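You operate a simulated robot arm through the tools that you are given. There is no shell and no other tool.

Carry out the task below with a simulated two-armed robot. There is one attempt and no reset: what you move stays moved.

JOB
Sync the microphone with the amber ring to channel 2.
Fine: lay it in the receiver's cradle and switch it on; the other microphones stay where they are, off; the receiver stays muted, its fader down.

The check looks at the end state, three seconds after you hand in, the way a careful person would. Anything else that was tipped, shoved, dropped, spilled or broken makes it a failure.

ROBOT AND FRAMES
Two 7-joint arms with two-finger grippers on one trunk that stands fixed in place. Base frame: the origin is at the foot of the trunk, x ahead of it, y to its left, z up; the work surface is at about z = 772. Units: mm, rad, N and s.
The left shoulder is at [70, 139, 1230], the right one opposite. With the tool pointing down near the work surface each hand reaches from about 200 to 740 mm from the base axis, measured 20 degrees to its own side. Payload 3.43 kg a hand.
The tool frame of a hand sits at the grasp point between the pads (the TCP): z along the fingers, y along the line on which they close. The tips reach 30 mm beyond it. Largest opening 104 mm; the body of the gripper starts 57 mm behind the TCP.
Orientation is that of the tool frame in the base frame, as [roll, pitch, yaw] about the fixed x, y, z axes, in that order (R = Rz(yaw) Ry(pitch) Rx(roll)). With the fingers straight down and closing along the base's y, the tool's x points along the base's -x, its y along +y and its z along -z.

CONTROLS
- The arms move only by the tool nudge_tool. It takes "left_series", "right_series" or both (then of equal length, played together; a hand with none holds still); each is one flat list of numbers, 7 for each row, row after row: the opening in per cent of the stroke, from 0 (shut) to 100 (fully open), then the shift along the tool's x, y, z in mm, then the turn, a rotation vector about the tool's x, y, z in rad. In form: [claw, x, y, z, rx, ry, rz, claw, x, y, z, rx, ry, rz, ...]. A call has 1 to 20 rows; each row shifts and turns the commanded pose from where the row before left it, along the tool's axes as they then stand. Each row takes 0.2 s and may step no farther than 50 mm and 0.15 rad from the row before; otherwise, or with a gripper value out of range, the whole call is refused. Where a pose cannot be reached the arm comes as near as it can. A force on the tool above 40 N (or 10 N above the force at the start of the call, whichever is more), or a blocked arm, ends the call early, and 0.2 s more pass. Each finger travels about 45 mm/s and halts on what it meets, pressing with about 44 N; the grip force reading is that of the motor and also rises with nothing between the fingers. The clock runs only during rows and for 0.2 s after the last one: add rows that do not move to give the fingers time. It gives the time, the measured TCP pose, the force on the tool (base axes), the opening and the grip force at its end, in the units of the frame above (readings bear some noise), with the torque about the TCP (base axes, N m) and any sound that the robot's microphone picked up, and new pictures: "show" is both (left out), scene, wrist or none (wrist: the cameras of the hands that moved).
- Cameras (640 x 400 px; columns grow to the right, rows downward): "scene" is now at [119.3, -38.4, 1443]; the picture's right is [-0.57, -0.82, 0.00], its down [-0.60, 0.42, -0.68] and it looks along [0.56, -0.39, -0.73] (base axes); focal length 338 px, centre (320, 200). "left" rides on the left gripper at [67, -17, -90] in its tool frame; the picture's right is [0.25, 0.97, 0.00], its down [-0.73, 0.19, -0.66] and it looks along [-0.64, 0.17, 0.75] (tool axes); focal length 218 px, centre (320, 200). "right" rides on the right gripper at [67, 18, -90] in its tool frame; the picture's right is [-0.25, 0.97, 0.00], its down [-0.73, -0.19, -0.66] and it looks along [-0.64, -0.17, 0.75] (tool axes); focal length 218 px, centre (320, 200). There is no depth. A picture from a camera that has moved, and an enlarged one, comes with that camera's place and axes in the base frame and with its lens. The place of the scene camera against the robot may be out by one fixed shift of up to 12 mm in any direction.
- move_column(by): slides the trunk up (or, below 0, down) by that many mm; the arms and the scene camera ride with it, the base frame stays. It gives what a move gives, with no picture.
- head_to(pan, tilt): turns the head with the scene camera to pan (to the left, within 1.501 rad either way) and tilt (down, from -0.506 to 1.204), counted from straight ahead of the robot. It gives what a move gives, and a new picture of the scene camera.
- close_up(camera, box): a new picture of the part [left, top, right, bottom] of that camera's present view, enlarged. It takes no simulated time.
- close_job(): hands the job in; it is judged then, once.

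Nothing tells you positions but the pictures and the camera data. Unless the task says otherwise, let go and move clear before handing in.

The tools are called after "Request:" as a command line: name --argument value ..., lists and objects as JSON in quotes. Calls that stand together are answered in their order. nudge_tool: Moves the arms, as the interface text tells. Its arguments: {"type":"object","properties":{"left_series":{"type":"array"},"right_series":{"type":"array"},"show":{"type":"string","enum":["both","scene","wrist","none"]}},"required":[]} The other tools are called the same way: move_column (by) slides the trunk up or down; head_to (pan, tilt) turns the head that bears the scene camera; close_up (camera, box) takes an enlarged picture of a part of a camera's view; close_job () hands the job in.

At the start:

```text
clock: 0.0
left_tcp_pos: [308.2, -17.3, 1147.7]
left_ee_rot: [-3.141, 0.0, -3.139]
left_wrist_force: [-0.9, 0.1, -0.1]
left_wrist_torque: [-0.01, 0.02, 0.0]
left_width: 103.8
left_finger_force: 0.1
right_tcp_pos: [326.8, -444.8, 1132.0]
right_ee_rot: [-3.14, 0.001, 3.141]
right_wrist_force: [0.0, 0.4, 0.3]
right_wrist_torque: [0.04, -0.02, -0.01]
right_width: 103.9
right_finger_force: 0.1
trunk travel left (down, up): [-725.0, 215.0]
head pan, tilt: [-0.613, 0.824]
```

scene: 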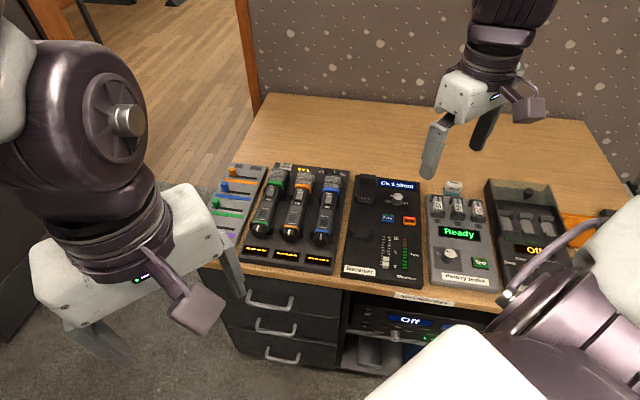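
right: 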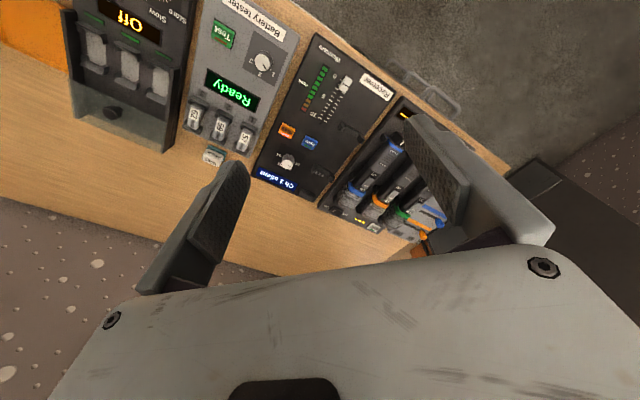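
left: 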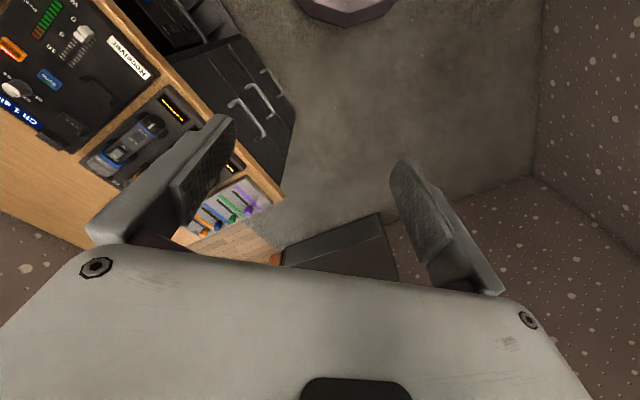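

I see a desk with a microphone rack (green, amber, blue rings), a receiver, a battery tester and a charger. I'll look closer before moving anything.

Request:
close_up --camera "scene" --box '[200, 150, 360, 280]'

Request:
close_up --camera "scene" --box '[330, 165, 450, 290]'

Request:
close_up --camera "scene" --box '[420, 170, 580, 300]'

Request:
close_up --camera "right" --box '[240, 20, 460, 240]'

Request:
close_up --camera "scene" --box '[320, 280, 480, 380]'

```text
3.08 times, centred on (280, 215) of scene
camera zoom: at [119.3, -38.4, 1443.0], right [-0.57, -0.82, 0.0], down [-0.6, 0.42, -0.68], along [0.56, -0.39, -0.73], focal length 1041 px, centre (443, 154)
```

zoom: 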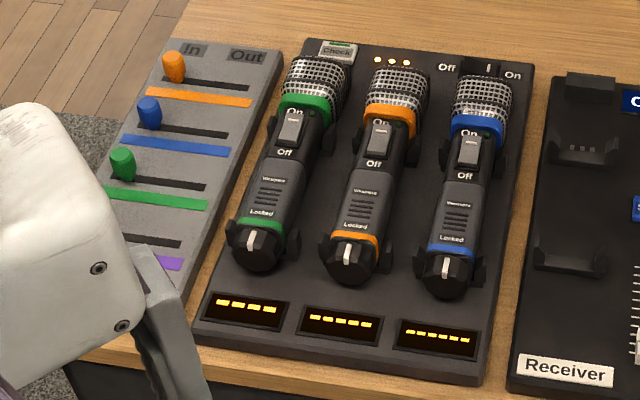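

```text
3.20 times, centred on (390, 228) of scene
camera zoom: at [119.3, -38.4, 1443.0], right [-0.57, -0.82, 0.0], down [-0.6, 0.42, -0.68], along [0.56, -0.39, -0.73], focal length 1083 px, centre (96, 112)
```

zoom: 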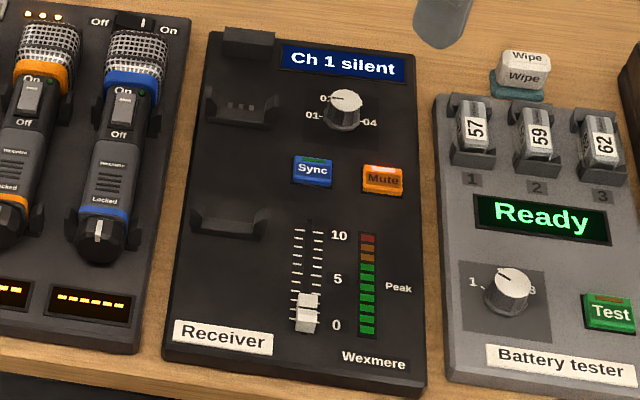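

```text
3.08 times, centred on (500, 235) of scene
camera zoom: at [119.3, -38.4, 1443.0], right [-0.57, -0.82, 0.0], down [-0.6, 0.42, -0.68], along [0.56, -0.39, -0.73], focal length 1041 px, centre (-234, 92)
```

zoom: 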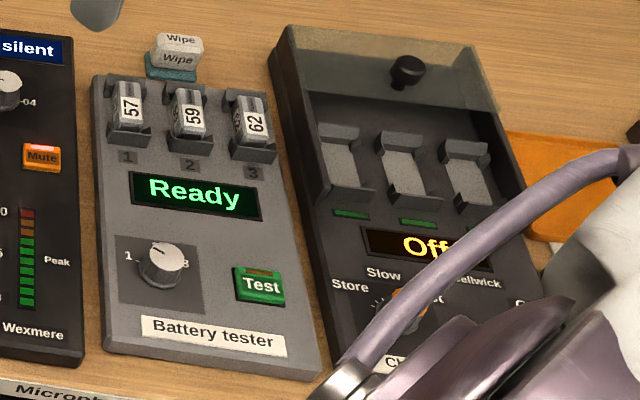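

```text
1.82 times, centred on (350, 130) of right
camera zoom: at [260.1, -426.8, 1221.9], right [0.25, 0.97, 0.0], down [0.73, -0.19, 0.66], along [0.64, -0.17, -0.75], focal length 397 px, centre (266, 327)
```

zoom: 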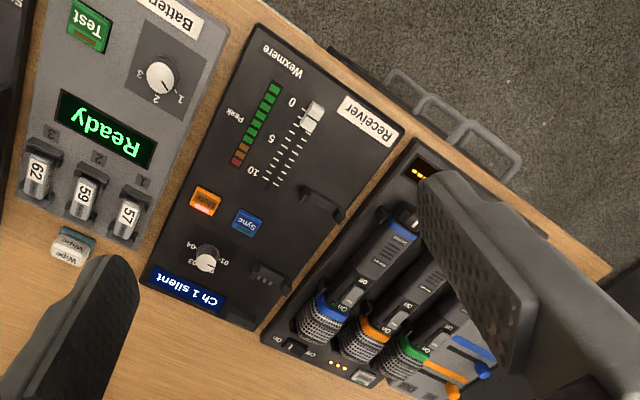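

```text
4.00 times, centred on (400, 330) of scene
camera zoom: at [119.3, -38.4, 1443.0], right [-0.57, -0.82, 0.0], down [-0.6, 0.42, -0.68], along [0.56, -0.39, -0.73], focal length 1354 px, centre (0, -320)
```

zoom: 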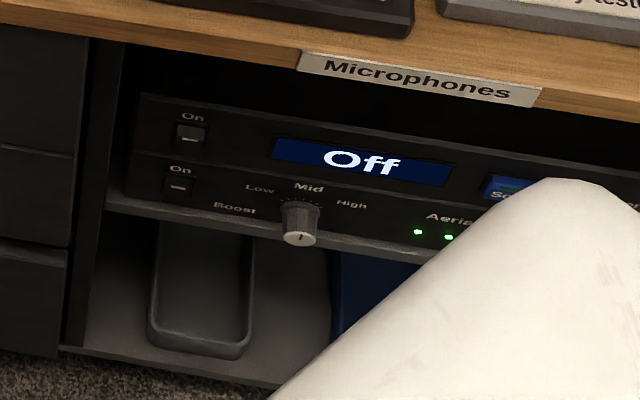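

The amber mic is the middle one in the rack, roughly centred at (625,-325), and the receiver cradle is at about (510,-445). The desk is turned about -46°. I'll move the left arm clear, then bring the right hand to a viewing pose aligned with the desk.

Request:
nudge_tool --left_series '[100, 0, 40, 0, 0, 0, 0, 100, 0, 40, 0, 0, 0, 0, 100, 0, 40, 0, 0, 0, 0, 100, 0, 40, 0, 0, 0, 0, 100, 0, 0, 0, 0, 0, 0, 100, 0, 0, 0, 0, 0, 0, 100, 0, 0, 0, 0, 0, 0, 100, 0, 0, 0, 0, 0, 0, 100, 0, 0, 0, 0, 0, 0, 100, 0, 0, 0, 0, 0, 0, 100, 0, 0, 0, 0, 0, 0, 100, 0, 0, 0, 0, 0, 0, 100, 0, 0, 0, 0, 0, 0, 100, 0, 0, 0, 0, 0, 0]' --right_series '[100, -21.4, 30.9, 15.25, 0, 0, 0, 100, -21.4, 30.9, 15.25, 0, 0, 0, 100, -21.4, 30.9, 15.25, 0, 0, 0, 100, -21.4, 30.9, 15.25, 0, 0, 0, 100, -21.4, 30.9, 15.25, 0, 0, 0, 100, -21.4, 30.9, 15.25, 0, 0, 0, 100, -21.4, 30.9, 15.25, 0, 0, 0, 100, -21.4, 30.9, 15.25, 0, 0, 0, 100, 0, 0, 0, 0, 0, 0.1333, 100, 0, 0, 0, 0, 0, 0.1333, 100, 0, 0, 0, 0, 0, 0.1333, 100, 0, 0, 0, 0, 0, 0.1333, 100, 0, 0, 0, 0, 0, 0.1333, 100, 0, 0, 0, 0, 0, 0.1333]'

```text
clock: 3.0
left_tcp_pos: [306.8, 142.2, 1146.5]
left_ee_rot: [-3.141, 0.0, -3.14]
left_wrist_force: [0.4, -1.3, -0.3]
left_wrist_torque: [-0.01, 0.02, -0.04]
left_width: 104.0
left_finger_force: 0.1
right_tcp_pos: [578.3, -307.8, 1056.5]
right_ee_rot: [-3.14, -0.004, 2.344]
right_wrist_force: [0.3, 0.8, 0.3]
right_wrist_torque: [0.05, 0.02, -0.04]
right_width: 103.8
right_finger_force: 0.1
right hand out of reach, approached as far as the arm can: row 8, 10, 11, 12, 13, 14
trunk travel left (down, up): [-725.0, 215.0]
head pan, tilt: [-0.613, 0.824]
camera scene: at [120.0, -39.3, 1442.9], right [-0.57, -0.82, 0.0], down [-0.6, 0.42, -0.68], along [0.56, -0.39, -0.73], focal length 338 px, centre (320, 200)
camera right: at [545.1, -247.3, 1145.0], right [0.87, 0.49, 0.0], down [0.37, -0.66, 0.65], along [0.32, -0.57, -0.76], focal length 218 px, centre (320, 200)
camera left: at [239.8, 124.4, 1239.1], right [-0.25, 0.97, 0.0], down [0.73, 0.19, 0.66], along [0.64, 0.17, -0.75], focal length 218 px, centre (320, 200)
```

scene: 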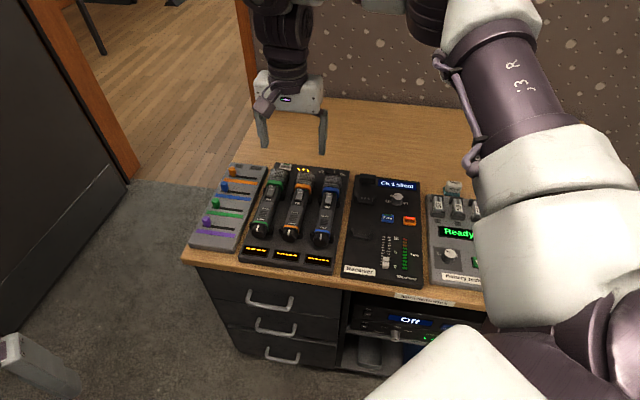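
right: 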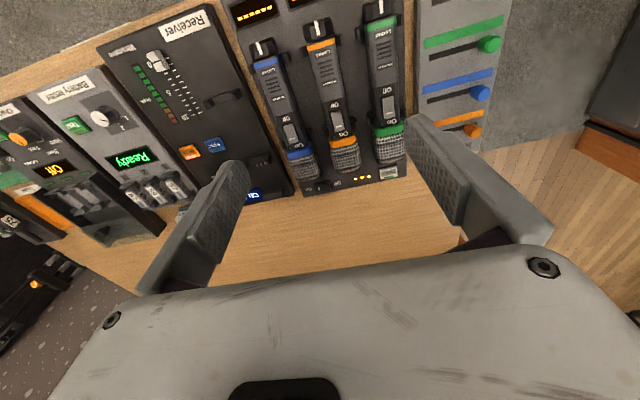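
left: 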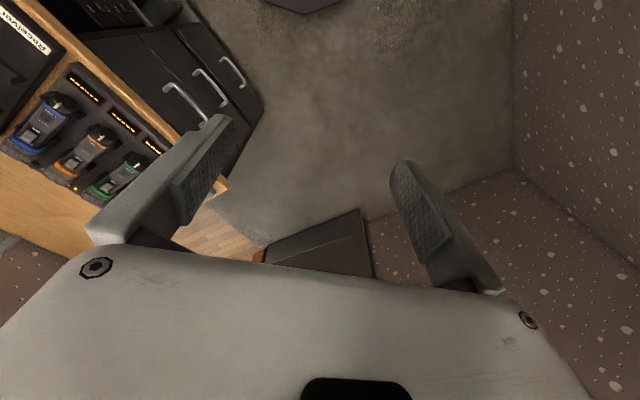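

The right hand stopped short of its target but has a usable view over the rack. I'll enlarge it to read the mic details and positions.

Request:
close_up --camera "right" --box '[220, 0, 420, 200]'

Request:
close_up --camera "right" --box '[280, 10, 380, 100]'

Request:
close_up --camera "right" --box '[100, 0, 300, 210]'

Request:
close_up --camera "scene" --box '[230, 155, 350, 275]'

```text
2.00 times, centred on (320, 100) of right
camera zoom: at [545.1, -247.3, 1145.0], right [0.87, 0.49, 0.0], down [0.37, -0.66, 0.65], along [0.32, -0.57, -0.76], focal length 436 px, centre (320, 400)
```

zoom: 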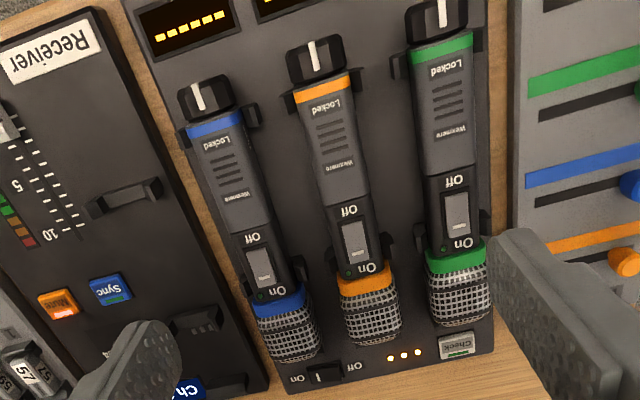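

```text
4.44 times, centred on (330, 55) of right
camera zoom: at [545.1, -247.3, 1145.0], right [0.87, 0.49, 0.0], down [0.37, -0.66, 0.65], along [0.32, -0.57, -0.76], focal length 970 px, centre (276, 844)
```

zoom: 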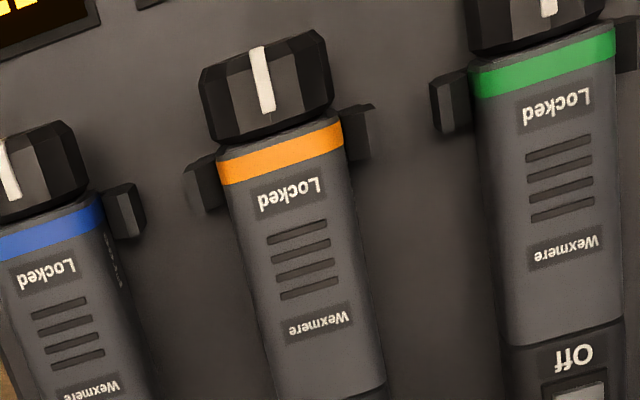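

```text
1.90 times, centred on (200, 105) of right
camera zoom: at [545.1, -247.3, 1145.0], right [0.87, 0.49, 0.0], down [0.37, -0.66, 0.65], along [0.32, -0.57, -0.76], focal length 416 px, centre (549, 381)
```

zoom: 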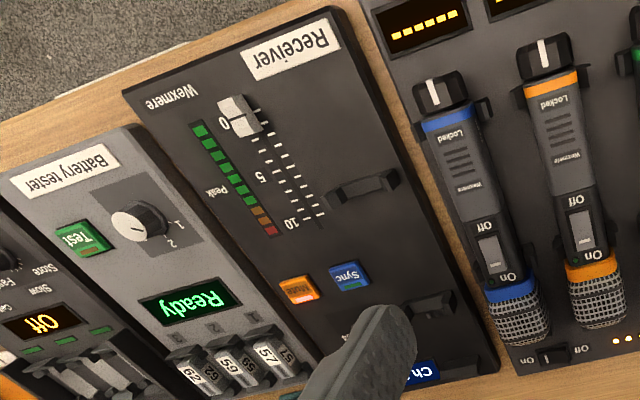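

```text
3.33 times, centred on (290, 215) of scene
camera zoom: at [120.0, -39.3, 1442.9], right [-0.57, -0.82, 0.0], down [-0.6, 0.42, -0.68], along [0.56, -0.39, -0.73], focal length 1128 px, centre (420, 150)
```

zoom: 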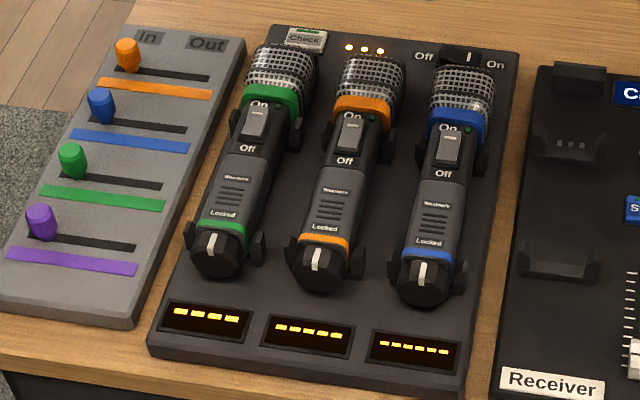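

The rocker on each mic is Off, the tail collars point at "Locked", and the right camera puts the amber mic's tail ring at about (562,-275). I'll hold with a zero row to see where the commanded pose stands.

Request:
nudge_tool --right_series '[100, 0, 0, 0, 0, 0, 0, 100, 0, 0, 0, 0, 0, 0]' --show "none"

```text
clock: 3.6
left_tcp_pos: [306.9, 142.4, 1146.9]
left_ee_rot: [-3.141, -0.001, -3.139]
left_wrist_force: [-0.2, 1.5, -0.5]
left_wrist_torque: [0.03, -0.04, 0.0]
left_width: 104.1
left_finger_force: 0.2
right_tcp_pos: [577.8, -306.4, 1056.3]
right_ee_rot: [-3.14, -0.004, 2.345]
right_wrist_force: [-0.3, -0.6, -0.2]
right_wrist_torque: [0.03, -0.01, 0.04]
right_width: 103.9
right_finger_force: 0.1
trunk travel left (down, up): [-725.0, 215.0]
head pan, tilt: [-0.613, 0.824]
```

The command restarts from the measured pose, so I'll move over the amber mic body and lower to z≈960 with the fingers narrowed to about 60 mm so they fit between the neighbours.

Request:
nudge_tool --right_series '[58, -13, 5.5, 32, 0, 0, 0, 58, -13, 5.5, 32, 0, 0, 0, 58, 0, 0, 32, 0, 0, 0, 58, 0, 0, 0, 0, 0, 0, 58, 0, 0, 0, 0, 0, 0]'

```text
clock: 4.8
left_tcp_pos: [307.5, 141.1, 1148.0]
left_ee_rot: [-3.141, 0.0, -3.141]
left_wrist_force: [0.3, 0.0, -1.2]
left_wrist_torque: [0.0, 0.0, 0.01]
left_width: 104.2
left_finger_force: 0.0
right_tcp_pos: [586.9, -354.1, 996.2]
right_ee_rot: [3.141, -0.001, 2.344]
right_wrist_force: [0.7, 0.6, -0.4]
right_wrist_torque: [0.01, 0.0, 0.02]
right_width: 60.3
right_finger_force: 0.0
right hand out of reach, approached as far as the arm can: row 1, 2, 3
trunk travel left (down, up): [-725.0, 215.0]
head pan, tilt: [-0.613, 0.824]
camera scene: at [119.4, -38.3, 1443.0], right [-0.57, -0.82, 0.0], down [-0.6, 0.42, -0.68], along [0.56, -0.39, -0.73], focal length 338 px, centre (320, 200)
camera right: at [552.4, -295.2, 1084.7], right [0.87, 0.5, 0.0], down [0.37, -0.66, 0.66], along [0.32, -0.57, -0.75], focal length 218 px, centre (320, 200)
```

scene: 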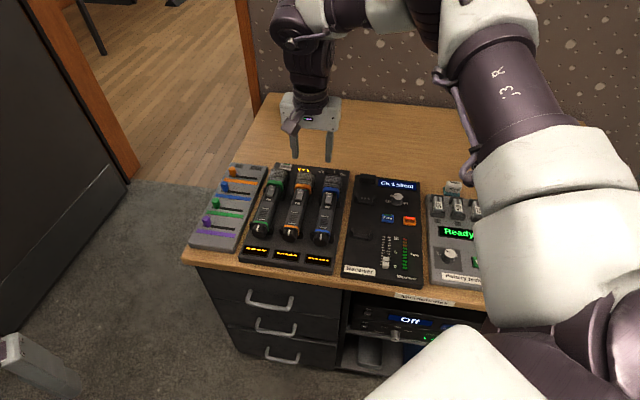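
right: 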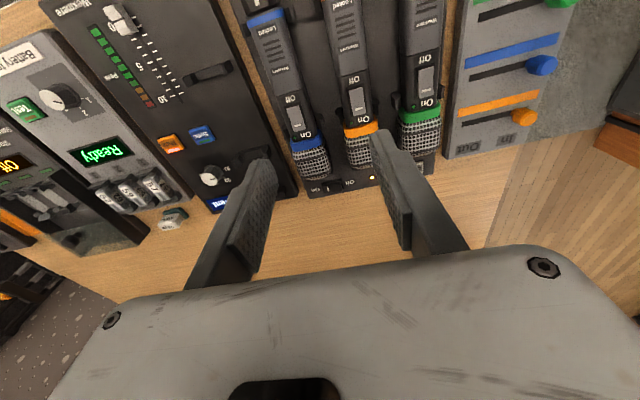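

The hand hits a joint limit at this height. I'll raise the trunk 100 mm so the arm hangs more naturally below the shoulder, then try again.

Request:
move_column --by 100

Request:
nudge_tool --right_series '[58, 30, 0, 20, 0, 0, 0, 58, 0, 0, 40, 0, 0, 0, 58, 0, 0, 40, 0, 0, 0, 58, 0, 0, 0, 0, 0, 0]'

```text
clock: 6.1
left_tcp_pos: [307.0, 142.5, 1247.9]
left_ee_rot: [3.141, 0.0, -3.139]
left_wrist_force: [0.1, -0.3, 0.6]
left_wrist_torque: [0.01, -0.02, -0.03]
left_width: 103.8
left_finger_force: 0.0
right_tcp_pos: [585.4, -356.0, 1095.0]
right_ee_rot: [3.141, -0.002, 2.343]
right_wrist_force: [0.6, 0.3, -1.3]
right_wrist_torque: [-0.02, -0.02, -0.02]
right_width: 60.4
right_finger_force: 0.1
trunk travel left (down, up): [-825.0, 115.0]
head pan, tilt: [-0.613, 0.824]
```

```text
clock: 7.1
left_tcp_pos: [305.3, 142.7, 1246.8]
left_ee_rot: [3.141, 0.0, -3.141]
left_wrist_force: [-0.6, -0.1, -0.1]
left_wrist_torque: [0.0, -0.01, -0.02]
left_width: 103.9
left_finger_force: 0.1
right_tcp_pos: [562.0, -391.2, 1062.3]
right_ee_rot: [-3.14, -0.002, 2.348]
right_wrist_force: [-0.8, 0.0, -0.6]
right_wrist_torque: [0.01, -0.02, 0.0]
right_width: 60.3
right_finger_force: 0.1
right hand out of reach, approached as far as the arm can: row 1, 2, 3
trunk travel left (down, up): [-825.0, 115.0]
head pan, tilt: [-0.613, 0.824]
camera scene: at [118.7, -38.0, 1543.1], right [-0.57, -0.82, 0.0], down [-0.6, 0.42, -0.68], along [0.56, -0.39, -0.73], focal length 338 px, centre (320, 200)
camera right: at [528.1, -331.4, 1152.0], right [0.87, 0.5, 0.0], down [0.38, -0.66, 0.66], along [0.33, -0.57, -0.76], focal length 218 px, centre (320, 200)
```

scene: 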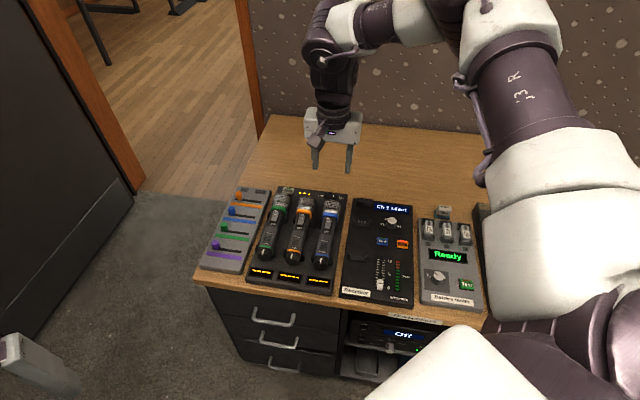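
right: 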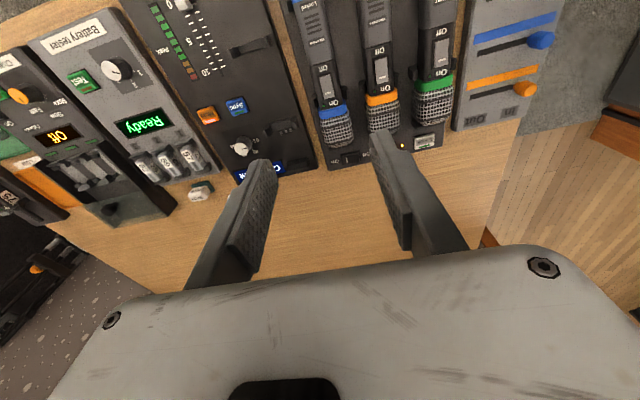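

The limit looks like the wrist roll at this yaw, since the hand keeps sliding toward -y. I'll turn the hand the other way round to yaw ≈ -46°, which closes along the same line.

Request:
nudge_tool --right_series '[58, 0, 0, 0, 0, 0, -0.149, 58, 0, 0, 0, 0, 0, -0.149, 58, 0, 0, 0, 0, 0, -0.149, 58, 0, 0, 0, 0, 0, -0.149, 58, 0, 0, 0, 0, 0, -0.149, 58, 0, 0, 0, 0, 0, -0.149, 58, 0, 0, 0, 0, 0, -0.149, 58, 0, 0, 0, 0, 0, -0.149, 58, 0, 0, 0, 0, 0, -0.149, 58, 0, 0, 0, 0, 0, -0.149, 58, 0, 0, 0, 0, 0, -0.149, 58, 0, 0, 0, 0, 0, -0.149, 58, 0, 0, 0, 0, 0, -0.149, 58, 0, 0, 0, 0, 0, -0.149, 58, 0, 0, 0, 0, 0, -0.149, 58, 0, 0, 0, 0, 0, -0.149, 58, 0, 0, 0, 0, 0, -0.149, 58, 0, 0, 0, 0, 0, -0.149, 58, 0, 0, 0, 0, 0, -0.149, 58, 0, 0, 0, 0, 0, -0.149]'

```text
clock: 11.3
left_tcp_pos: [306.4, 143.7, 1247.3]
left_ee_rot: [3.14, 0.0, -3.138]
left_wrist_force: [0.0, -0.1, -0.9]
left_wrist_torque: [-0.03, 0.0, -0.03]
left_width: 104.2
left_finger_force: 0.0
right_tcp_pos: [564.6, -392.5, 1060.5]
right_ee_rot: [-3.141, 0.002, -0.956]
right_wrist_force: [0.4, -0.9, -1.0]
right_wrist_torque: [0.02, 0.03, -0.02]
right_width: 60.6
right_finger_force: 0.0
trunk travel left (down, up): [-825.0, 115.0]
head pan, tilt: [-0.613, 0.824]
camera scene: at [119.4, -38.3, 1543.0], right [-0.57, -0.82, 0.0], down [-0.6, 0.42, -0.68], along [0.56, -0.39, -0.73], focal length 338 px, centre (320, 200)
camera right: at [589.2, -457.0, 1149.4], right [-0.94, -0.35, 0.0], down [-0.27, 0.7, 0.66], along [-0.23, 0.62, -0.75], focal length 218 px, centre (320, 200)
```

scene: 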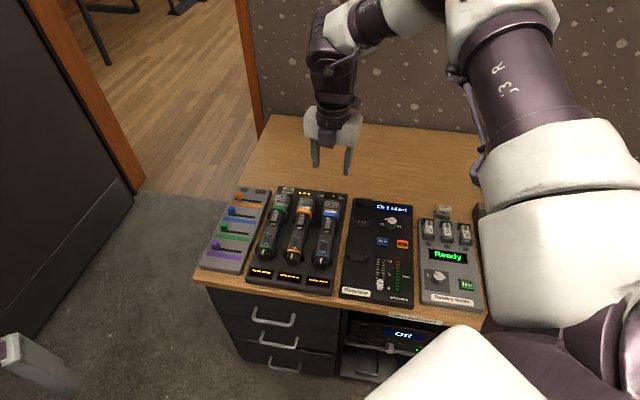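
right: 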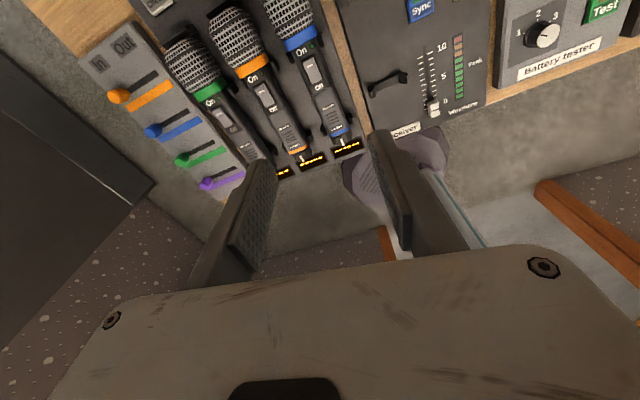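

That turn worked, so roll was the limit. Next I'll set the yaw to the mic axis (about -0.79) and come over the amber mic at z≈940.

Request:
nudge_tool --right_series '[58, 0, 0, 0, 0, 0, -0.083, 58, 0, 0, 0, 0, 0, -0.083, 58, -6.3, -20.1, 30, 0, 0, 0, 58, -6.3, -20.1, 30, 0, 0, 0, 58, -6.3, -20.1, 30, 0, 0, 0, 58, -6.3, -20.1, 30, 0, 0, 0, 58, 0, 0, 0, 0, 0, 0]'

```text
clock: 12.9
left_tcp_pos: [306.2, 142.5, 1247.6]
left_ee_rot: [-3.141, 0.0, -3.139]
left_wrist_force: [0.5, -0.8, 0.8]
left_wrist_torque: [0.0, 0.0, -0.05]
left_width: 103.8
left_finger_force: 0.0
right_tcp_pos: [531.3, -339.0, 1003.6]
right_ee_rot: [-3.139, 0.0, -0.79]
right_wrist_force: [-0.6, 0.4, 1.6]
right_wrist_torque: [-0.02, -0.01, 0.03]
right_width: 60.3
right_finger_force: 0.1
right hand out of reach, approached as far as the arm can: row 3, 4, 5, 6
trunk travel left (down, up): [-825.0, 115.0]
head pan, tilt: [-0.613, 0.824]
camera scene: at [119.3, -38.3, 1543.0], right [-0.57, -0.82, 0.0], down [-0.6, 0.42, -0.68], along [0.56, -0.39, -0.73], focal length 338 px, centre (320, 200)
camera right: at [568.3, -401.3, 1092.6], right [-0.87, -0.5, 0.0], down [-0.38, 0.65, 0.66], along [-0.33, 0.57, -0.75], focal length 218 px, centre (320, 200)
```

scene: 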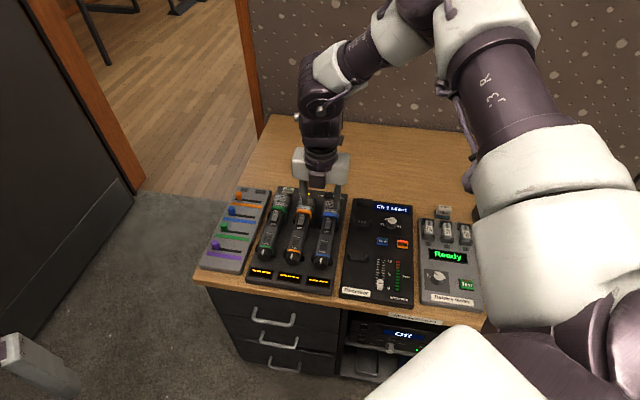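
right: 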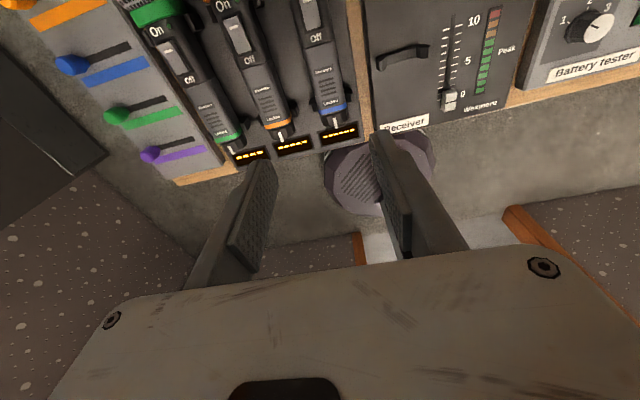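

The hand is too high relative to the shoulder for a tool-down pose out there. I'll raise the trunk fully, then lower the hand relative to the shoulder to reach the stated working envelope.

Request:
move_column --by 110

Request:
nudge_tool --right_series '[58, -10, 0, 30, 0, 0, 0, 58, 0, 0, 30, 0, 0, 0, 58, 0, 0, 30, 0, 0, 0, 58, 0, 0, 30, 0, 0, 0, 58, 0, 0, 0, 0, 0, 0]' --show "scene"

```text
clock: 14.3
left_tcp_pos: [306.4, 141.3, 1358.3]
left_ee_rot: [-3.141, 0.0, -3.139]
left_wrist_force: [-0.1, 0.8, -0.1]
left_wrist_torque: [-0.02, 0.02, -0.01]
left_width: 104.1
left_finger_force: 0.1
right_tcp_pos: [531.2, -340.6, 1113.0]
right_ee_rot: [-3.14, 0.003, -0.791]
right_wrist_force: [0.1, -0.3, -0.5]
right_wrist_torque: [0.0, -0.03, -0.01]
right_width: 60.2
right_finger_force: 0.1
trunk travel left (down, up): [-935.0, 5.0]
head pan, tilt: [-0.613, 0.824]
```

```text
clock: 15.6
left_tcp_pos: [306.4, 142.3, 1356.7]
left_ee_rot: [-3.14, 0.0, -3.139]
left_wrist_force: [0.6, -0.8, -0.4]
left_wrist_torque: [0.0, 0.01, -0.03]
left_width: 104.2
left_finger_force: 0.1
right_tcp_pos: [478.5, -355.6, 1067.7]
right_ee_rot: [-3.14, -0.001, -0.791]
right_wrist_force: [0.2, 0.0, -0.4]
right_wrist_torque: [-0.03, 0.01, 0.02]
right_width: 60.5
right_finger_force: 0.1
right hand out of reach, approached as far as the arm can: row 1, 2, 3, 4
trunk travel left (down, up): [-935.0, 5.0]
head pan, tilt: [-0.613, 0.824]
camera scene: at [119.2, -38.3, 1653.1], right [-0.57, -0.82, 0.0], down [-0.6, 0.42, -0.68], along [0.56, -0.39, -0.73], focal length 338 px, centre (320, 200)
```

scene: 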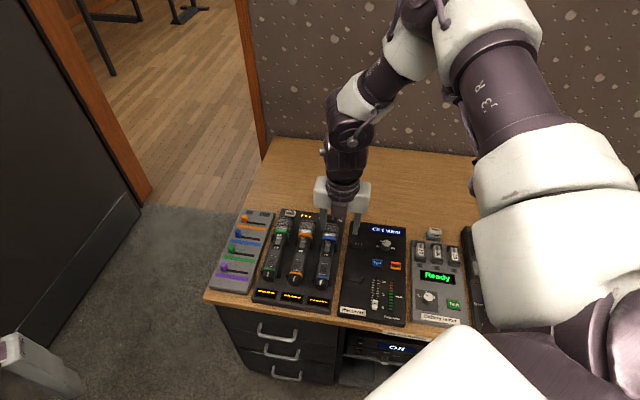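

The limits depend on yaw as well as position, so I'll try the mid-range yaw first, move out over the mic, and then see which way the hand can turn.

Request:
nudge_tool --right_series '[58, 0, 0, 0, 0, 0, 0.143, 58, 0, 0, 0, 0, 0, 0.143, 58, 0, 0, 0, 0, 0, 0.143, 58, 0, 0, 0, 0, 0, 0.143, 58, 0, 0, 0, 0, 0, 0.143, 58, 0, 0, 0, 0, 0, 0.143, 58, 0, 0, 0, 0, 0, 0.143, 58, 0, 0, 0, 0, 0, 0.143, 58, 0, 0, 0, 0, 0, 0.143, 58, 0, 0, 0, 0, 0, 0.143, 58, 0, 0, 0, 0, 0, 0.143, 58, -29, -15.3, 7, 0, 0, 0, 58, -29, -15.3, 7, 0, 0, 0, 58, -29, -15.3, 7, 0, 0, 0, 58, -29, -15.3, 7, 0, 0, 0, 58, 0, 0, 0, 0, 0, 0]' --show "scene"

```text
clock: 18.9
left_tcp_pos: [306.3, 142.9, 1357.4]
left_ee_rot: [3.142, 0.0, -3.141]
left_wrist_force: [-0.5, -0.1, -0.4]
left_wrist_torque: [-0.01, -0.03, 0.01]
left_width: 103.9
left_finger_force: 0.2
right_tcp_pos: [535.4, -343.7, 1112.7]
right_ee_rot: [3.14, 0.002, -2.364]
right_wrist_force: [0.6, -0.7, 0.7]
right_wrist_torque: [0.01, -0.03, -0.01]
right_width: 60.1
right_finger_force: 0.0
right hand out of reach, approached as far as the arm can: row 12, 13, 14, 15
trunk travel left (down, up): [-935.0, 5.0]
head pan, tilt: [-0.613, 0.824]
camera scene: at [119.6, -38.1, 1653.0], right [-0.57, -0.82, 0.0], down [-0.6, 0.42, -0.68], along [0.56, -0.39, -0.73], focal length 338 px, centre (320, 200)
```

scene: 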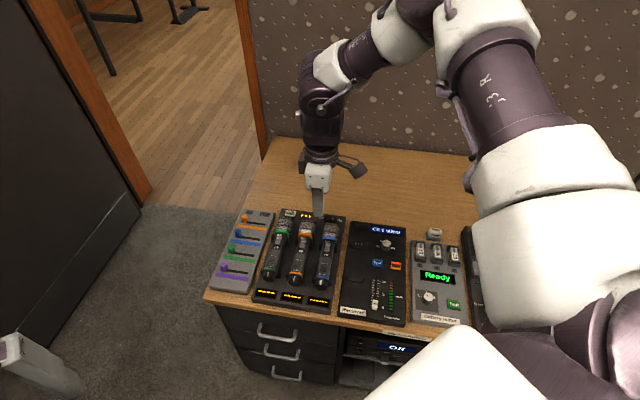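

The wrist positions all lie on a sphere round a fixed elbow, so the elbow seems stuck high. I'll fold the hand back near the body, lower it there so the elbow drops, and then extend outward.

Request:
nudge_tool --right_series '[58, 37, 15.1, 0, 0, 0, 0, 58, 37, 15.1, 0, 0, 0, 0, 58, 37, 15.1, 0, 0, 0, 0, 58, 37, 15.1, 0, 0, 0, 0, 58, 37, 15.1, 0, 0, 0, 0, 58, 0, 0, 30, 0, 0, 0, 58, 0, 0, 30, 0, 0, 0, 58, 0, 0, 30, 0, 0, 0, 58, 0, 0, 30, 0, 0, 0, 58, 0, 0, 30, 0, 0, 0, 58, 0, 0, 0, 0, 0, 0]' --show "scene"

```text
clock: 21.4
left_tcp_pos: [306.2, 142.2, 1357.1]
left_ee_rot: [3.14, -0.001, -3.14]
left_wrist_force: [-0.3, -0.5, -1.2]
left_wrist_torque: [-0.02, -0.03, 0.01]
left_width: 103.9
left_finger_force: 0.0
right_tcp_pos: [357.9, -436.4, 1020.8]
right_ee_rot: [-3.141, 0.003, -2.363]
right_wrist_force: [-0.5, -0.4, -0.4]
right_wrist_torque: [0.0, 0.02, 0.01]
right_width: 60.1
right_finger_force: 0.0
right hand out of reach, approached as far as the arm can: row 9, 10
trunk travel left (down, up): [-935.0, 5.0]
head pan, tilt: [-0.613, 0.824]
camera scene: at [118.7, -38.7, 1653.1], right [-0.57, -0.82, 0.0], down [-0.6, 0.42, -0.68], along [0.56, -0.39, -0.73], focal length 338 px, centre (320, 200)
```

scene: 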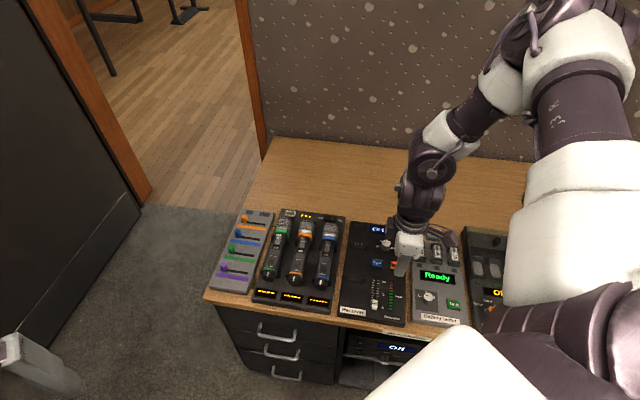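

The upper arm evidently can't drop much below level, so far reach needs a lower shoulder. I'll lift the hand relative to the shoulder, extend out over the mic up high, and later use the trunk for the descent.

Request:
nudge_tool --right_series '[58, 0, 0, -45, 0, 0, 0, 58, 0, 0, -45, 0, 0, 0, 58, 0, 0, -45, 0, 0, 0, 58, 0, 0, -45, 0, 0, 0, 58, -36.9, -12.7, -6, 0, 0, 0, 58, -36.9, -12.7, -6, 0, 0, 0, 58, -36.9, -12.7, -6, 0, 0, 0, 58, -36.9, -12.7, -6, 0, 0, 0, 58, -36.9, -12.7, -6, 0, 0, 0, 58, -36.9, -12.7, -6, 0, 0, 0, 58, -36.9, -12.7, -6, 0, 0, 0, 58, 0, 0, 0, 0, 0, 0]' --show "scene"

```text
clock: 23.9
left_tcp_pos: [304.8, 142.0, 1357.7]
left_ee_rot: [3.14, 0.004, 3.141]
left_wrist_force: [0.1, -0.4, 0.2]
left_wrist_torque: [0.01, -0.02, -0.02]
left_width: 104.2
left_finger_force: 0.2
right_tcp_pos: [584.9, -324.4, 1245.3]
right_ee_rot: [-3.141, 0.005, -2.363]
right_wrist_force: [0.0, 0.1, -0.7]
right_wrist_torque: [-0.03, -0.03, -0.02]
right_width: 60.5
right_finger_force: 0.0
right hand out of reach, approached as far as the arm can: row 11
trunk travel left (down, up): [-935.0, 5.0]
head pan, tilt: [-0.613, 0.824]
camera scene: at [117.6, -38.6, 1653.2], right [-0.58, -0.82, 0.0], down [-0.6, 0.42, -0.68], along [0.56, -0.39, -0.73], focal length 338 px, centre (320, 200)
```

scene: 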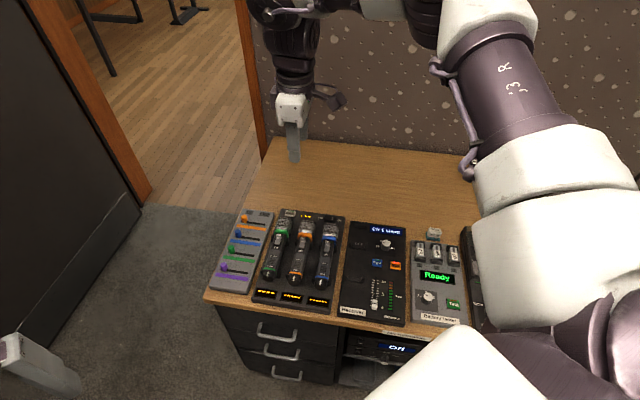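

The higher relative pose works. I'll back off a little for slack and rotate to yaw ≈ 134°, with a slight forward tilt to ease the wrist.

Request:
nudge_tool --right_series '[58, 0, 35, 0, 0, 0, 0.0, 58, 0, 35, 0, 0, 0, 0.143, 58, 0, 0, 0, 0, 0, 0.143, 58, 0, 0, 0, 0, 0, 0.143, 58, 0, 0, 0, 0, 0, 0.143, 58, 0, 0, 0, 0, 0, 0.143, 58, 0, 0, 0, 0, 0, 0.143, 58, 0, 0, 0, 0, 0, 0.143, 58, 0, 0, 0, 0, 0, 0.143, 58, 0, 0, 0, 0, 0, 0.143, 58, 0, 0, 0, 0, 0, 0.143, 58, 0, 0, 0, 0, 0, 0.143, 58, 0, 0, 0, 0, -0.1, 0, 58, 0, 0, 0, 0, -0.1, 0, 58, 0, 0, 0, 0, -0.1, 0, 58, 0, 0, 0, 0, 0, 0]'

```text
clock: 27.4
left_tcp_pos: [306.3, 143.0, 1356.9]
left_ee_rot: [-3.141, 0.001, -3.14]
left_wrist_force: [-1.0, -0.2, 0.8]
left_wrist_torque: [-0.04, -0.01, -0.01]
left_width: 103.9
left_finger_force: 0.1
right_tcp_pos: [617.2, -342.7, 1286.5]
right_ee_rot: [3.142, 0.296, 2.351]
right_wrist_force: [-0.7, -0.5, -0.8]
right_wrist_torque: [-0.04, 0.0, -0.02]
right_width: 60.4
right_finger_force: 0.1
right hand out of reach, approached as far as the arm can: row 11, 12, 13, 14, 15
trunk travel left (down, up): [-935.0, 5.0]
head pan, tilt: [-0.613, 0.824]
camera scene: at [119.1, -37.9, 1653.1], right [-0.57, -0.82, 0.0], down [-0.6, 0.42, -0.68], along [0.56, -0.39, -0.73], focal length 338 px, centre (320, 200)
camera right: at [567.3, -265.7, 1353.1], right [0.86, 0.51, 0.07], down [0.22, -0.49, 0.84], along [0.46, -0.71, -0.53], focal length 218 px, centre (320, 200)
```

scene: 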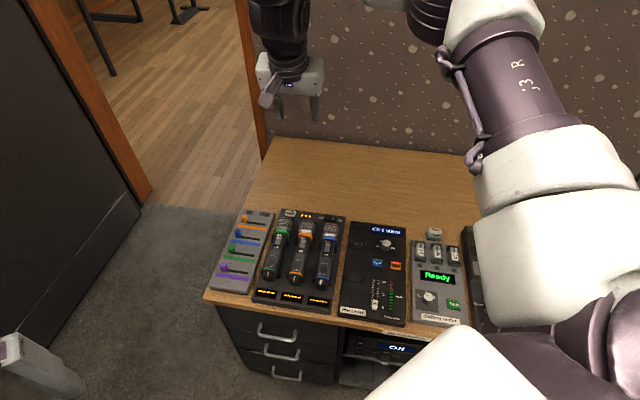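
right: 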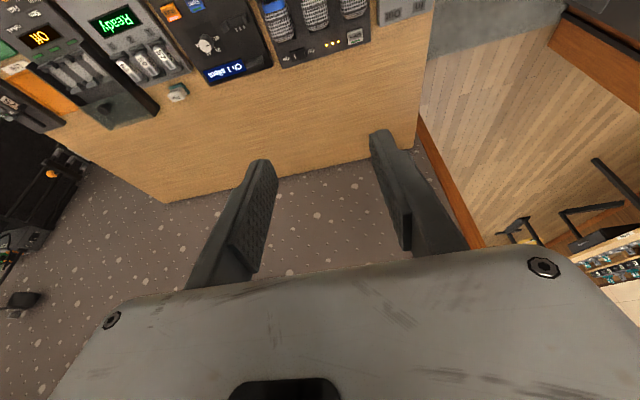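

Yaw 134° is what pushes the hand outward, so the flipped yaw (-46°) is the better one at this height. I'll un-tilt and rotate back that way.

Request:
nudge_tool --right_series '[58, 0, 0, 0, 0, 0.148, 0, 58, 0, 0, 0, 0, 0.148, 0, 58, 0, 0, 0, 0, 0, -0.149, 58, 0, 0, 0, 0, 0, -0.149, 58, 0, 0, 0, 0, 0, -0.149, 58, 0, 0, 0, 0, 0, -0.149, 58, 0, 0, 0, 0, 0, -0.149, 58, 0, 0, 0, 0, 0, -0.149, 58, 0, 0, 0, 0, 0, -0.149, 58, 0, 0, 0, 0, 0, -0.149, 58, 0, 0, 0, 0, 0, -0.149, 58, 0, 0, 0, 0, 0, -0.149, 58, 0, 0, 0, 0, 0, -0.149, 58, 0, 0, 0, 0, 0, -0.149, 58, 0, 0, 0, 0, 0, -0.149, 58, 0, 0, 0, 0, 0, -0.149, 58, 0, 0, 0, 0, 0, -0.149, 58, 0, 0, 0, 0, 0, -0.149, 58, 0, 0, 0, 0, 0, -0.149, 58, 0, 0, 0, 0, 0, -0.149]' --show "none"

Request:
nudge_tool --right_series '[58, 0, 0, 0, 0, 0, -0.149, 58, 0, 0, 0, 0, 0, -0.149, 58, 0, 0, 0, 0, 0, -0.149, 58, 0, 0, 0, 0, 0, 0]'

```text
clock: 31.6
left_tcp_pos: [307.0, 142.5, 1358.3]
left_ee_rot: [-3.141, 0.001, -3.141]
left_wrist_force: [0.5, 0.5, -0.6]
left_wrist_torque: [0.0, 0.0, -0.01]
left_width: 104.1
left_finger_force: 0.1
right_tcp_pos: [593.4, -346.5, 1274.3]
right_ee_rot: [-3.138, 0.0, -1.251]
right_wrist_force: [0.4, -0.3, 0.6]
right_wrist_torque: [0.02, -0.02, -0.01]
right_width: 60.1
right_finger_force: 0.1
right hand out of reach, approached as far as the arm can: row 1, 2
trunk travel left (down, up): [-935.0, 5.0]
head pan, tilt: [-0.613, 0.824]
```

```text
clock: 32.5
left_tcp_pos: [306.5, 143.3, 1356.6]
left_ee_rot: [-3.14, -0.001, -3.14]
left_wrist_force: [-0.2, -1.1, 0.4]
left_wrist_torque: [0.03, 0.01, -0.01]
left_width: 104.1
left_finger_force: 0.1
right_tcp_pos: [593.5, -349.5, 1271.7]
right_ee_rot: [3.142, -0.004, -0.803]
right_wrist_force: [-0.2, -0.5, 0.5]
right_wrist_torque: [-0.02, 0.04, -0.04]
right_width: 60.5
right_finger_force: 0.1
trunk travel left (down, up): [-935.0, 5.0]
head pan, tilt: [-0.613, 0.824]
camera scene: at [119.5, -38.3, 1653.0], right [-0.57, -0.82, 0.0], down [-0.6, 0.42, -0.68], along [0.56, -0.39, -0.73], focal length 338 px, centre (320, 200)
camera right: at [627.4, -409.3, 1362.4], right [-0.87, -0.49, 0.0], down [-0.37, 0.66, 0.65], along [-0.32, 0.57, -0.76], focal length 218 px, centre (320, 200)
```

scene: 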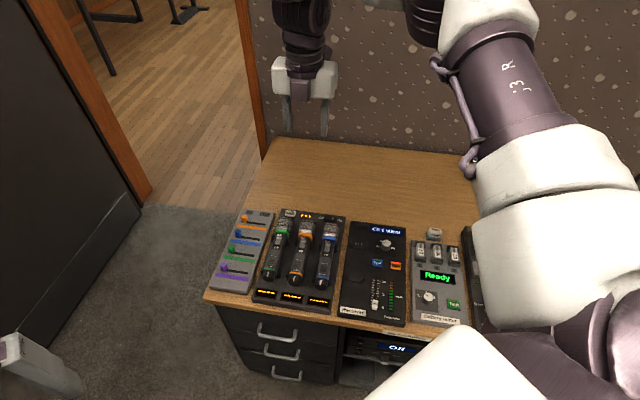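
right: 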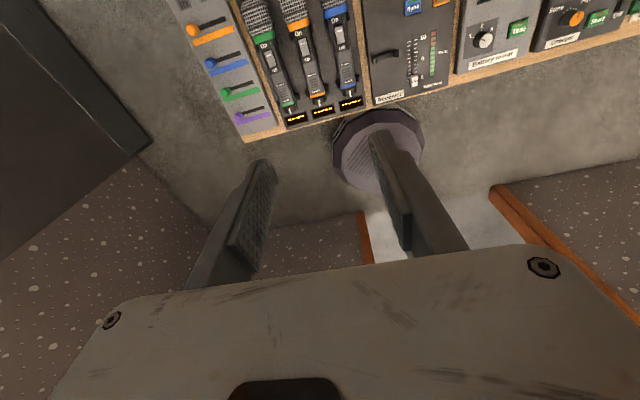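

Yaw -46° holds here without complaint. I'll shift sideways over the amber mic body at the same height.

Request:
nudge_tool --right_series '[58, -12.6, -14.6, 0, 0, 0, 0, 58, -12.6, -14.6, 0, 0, 0, 0, 58, 0, 0, 0, 0, 0, 0]' --show "none"

```text
clock: 33.4
left_tcp_pos: [307.5, 140.7, 1356.8]
left_ee_rot: [-3.141, 0.0, -3.141]
left_wrist_force: [0.3, 0.2, 0.1]
left_wrist_torque: [-0.01, -0.01, -0.01]
left_width: 103.9
left_finger_force: 0.0
right_tcp_pos: [584.5, -313.7, 1273.3]
right_ee_rot: [-3.138, -0.003, -0.807]
right_wrist_force: [0.1, 0.4, -0.5]
right_wrist_torque: [-0.01, 0.01, 0.0]
right_width: 60.2
right_finger_force: 0.2
right hand out of reach, approached as far as the arm can: row 1, 2
trunk travel left (down, up): [-935.0, 5.0]
head pan, tilt: [-0.613, 0.824]
```

I'm about 11 mm off the mic's line at the reach limit. I'll tilt the tool forward by 0.2 rad for slack and slide onto the line, slightly nearer the tail.

Request:
nudge_tool --right_series '[58, 0, 0, 0, 0, 0.1, 0, 58, 0, 0, 0, 0, 0.1, 0, 58, -5.4, -10.7, 0, 0, 0, -0.02, 58, 0, 0, 0, 0, 0, 0]'

```text
clock: 34.4
left_tcp_pos: [307.5, 142.8, 1358.0]
left_ee_rot: [3.14, -0.001, -3.141]
left_wrist_force: [0.0, 0.3, 0.0]
left_wrist_torque: [-0.01, 0.01, -0.03]
left_width: 103.9
left_finger_force: 0.0
right_tcp_pos: [588.8, -302.8, 1272.1]
right_ee_rot: [3.139, -0.203, -0.784]
right_wrist_force: [-0.5, -0.4, -0.4]
right_wrist_torque: [-0.01, 0.0, 0.0]
right_width: 60.0
right_finger_force: 0.2
trunk travel left (down, up): [-935.0, 5.0]
head pan, tilt: [-0.613, 0.824]
camera scene: at [120.5, -38.6, 1652.9], right [-0.58, -0.82, 0.0], down [-0.6, 0.42, -0.68], along [0.56, -0.39, -0.73], focal length 338 px, centre (320, 200)
camera right: at [611.1, -348.1, 1373.0], right [-0.86, -0.51, -0.05], down [-0.46, 0.74, 0.5], along [-0.22, 0.45, -0.87], focal length 218 px, centre (320, 200)
```

scene: 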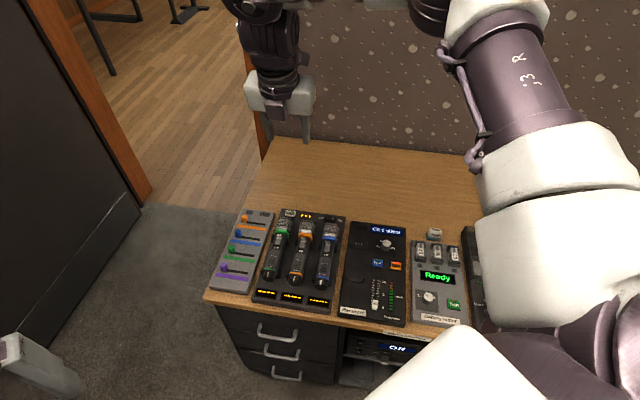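
right: 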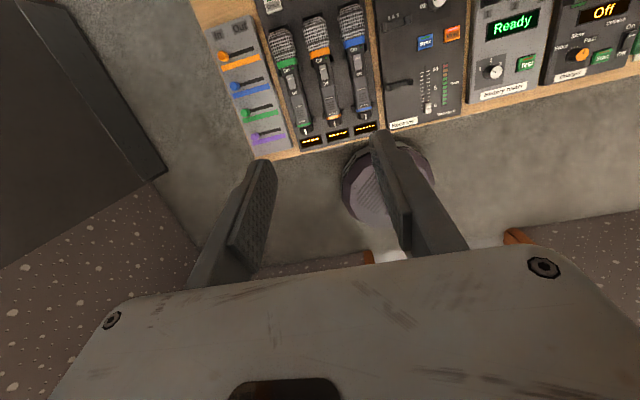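

The right hand is now on the mic's line with no reach warning. I'll lower the trunk 330 mm to hover above it and look with the wrist camera.

Request:
move_column --by -330

Request:
nudge_tool --right_series '[58, 0, 0, 0, 0, 0, 0]'

Request:
close_up --camera "right" --box '[180, 0, 460, 220]'

```text
clock: 37.6
left_tcp_pos: [305.8, 141.8, 1028.3]
left_ee_rot: [-3.141, 0.002, -3.14]
left_wrist_force: [-0.3, -0.5, -1.1]
left_wrist_torque: [0.03, 0.01, -0.01]
left_width: 104.0
left_finger_force: 0.0
right_tcp_pos: [588.0, -301.4, 941.8]
right_ee_rot: [3.137, -0.202, -0.786]
right_wrist_force: [0.7, -0.6, -0.1]
right_wrist_torque: [0.01, 0.0, -0.02]
right_width: 60.2
right_finger_force: 0.0
trunk travel left (down, up): [-605.0, 335.0]
head pan, tilt: [-0.613, 0.824]
```

```text
clock: 38.0
left_tcp_pos: [307.2, 142.2, 1027.6]
left_ee_rot: [3.141, -0.001, -3.14]
left_wrist_force: [-0.6, 0.3, 0.8]
left_wrist_torque: [0.01, -0.01, -0.01]
left_width: 104.2
left_finger_force: 0.1
right_tcp_pos: [587.1, -302.8, 943.6]
right_ee_rot: [3.138, -0.203, -0.786]
right_wrist_force: [-0.4, 0.0, 0.0]
right_wrist_torque: [0.03, -0.03, -0.02]
right_width: 60.2
right_finger_force: 0.0
trunk travel left (down, up): [-605.0, 335.0]
head pan, tilt: [-0.613, 0.824]
camera scene: at [119.4, -38.3, 1323.0], right [-0.57, -0.82, 0.0], down [-0.6, 0.42, -0.68], along [0.56, -0.39, -0.73], focal length 338 px, centre (320, 200)
camera right: at [610.2, -347.8, 1043.4], right [-0.86, -0.51, -0.05], down [-0.46, 0.74, 0.5], along [-0.22, 0.45, -0.87], focal length 218 px, centre (320, 200)
```

scene: 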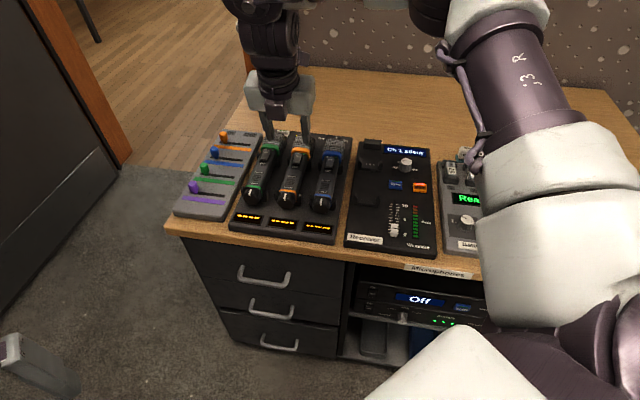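
right: 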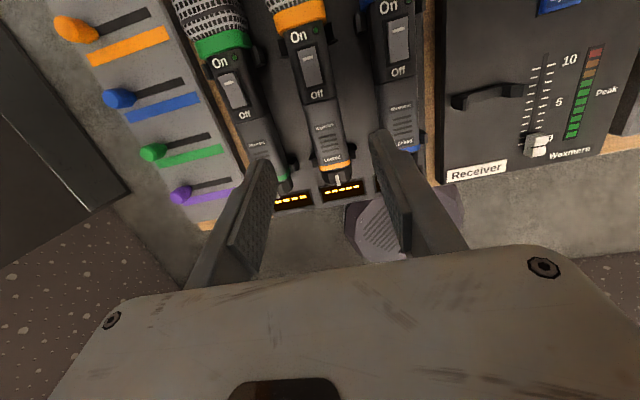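

```text
1.82 times, centred on (320, 110) of right
camera zoom: at [610.2, -347.8, 1043.4], right [-0.86, -0.51, -0.05], down [-0.46, 0.74, 0.5], along [-0.22, 0.45, -0.87], focal length 397 px, centre (320, 364)
```

zoom: 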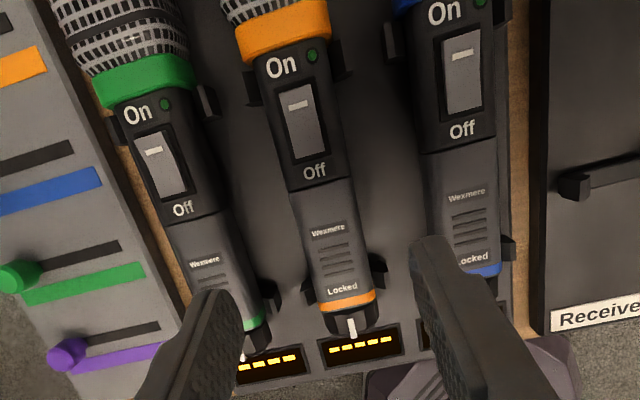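

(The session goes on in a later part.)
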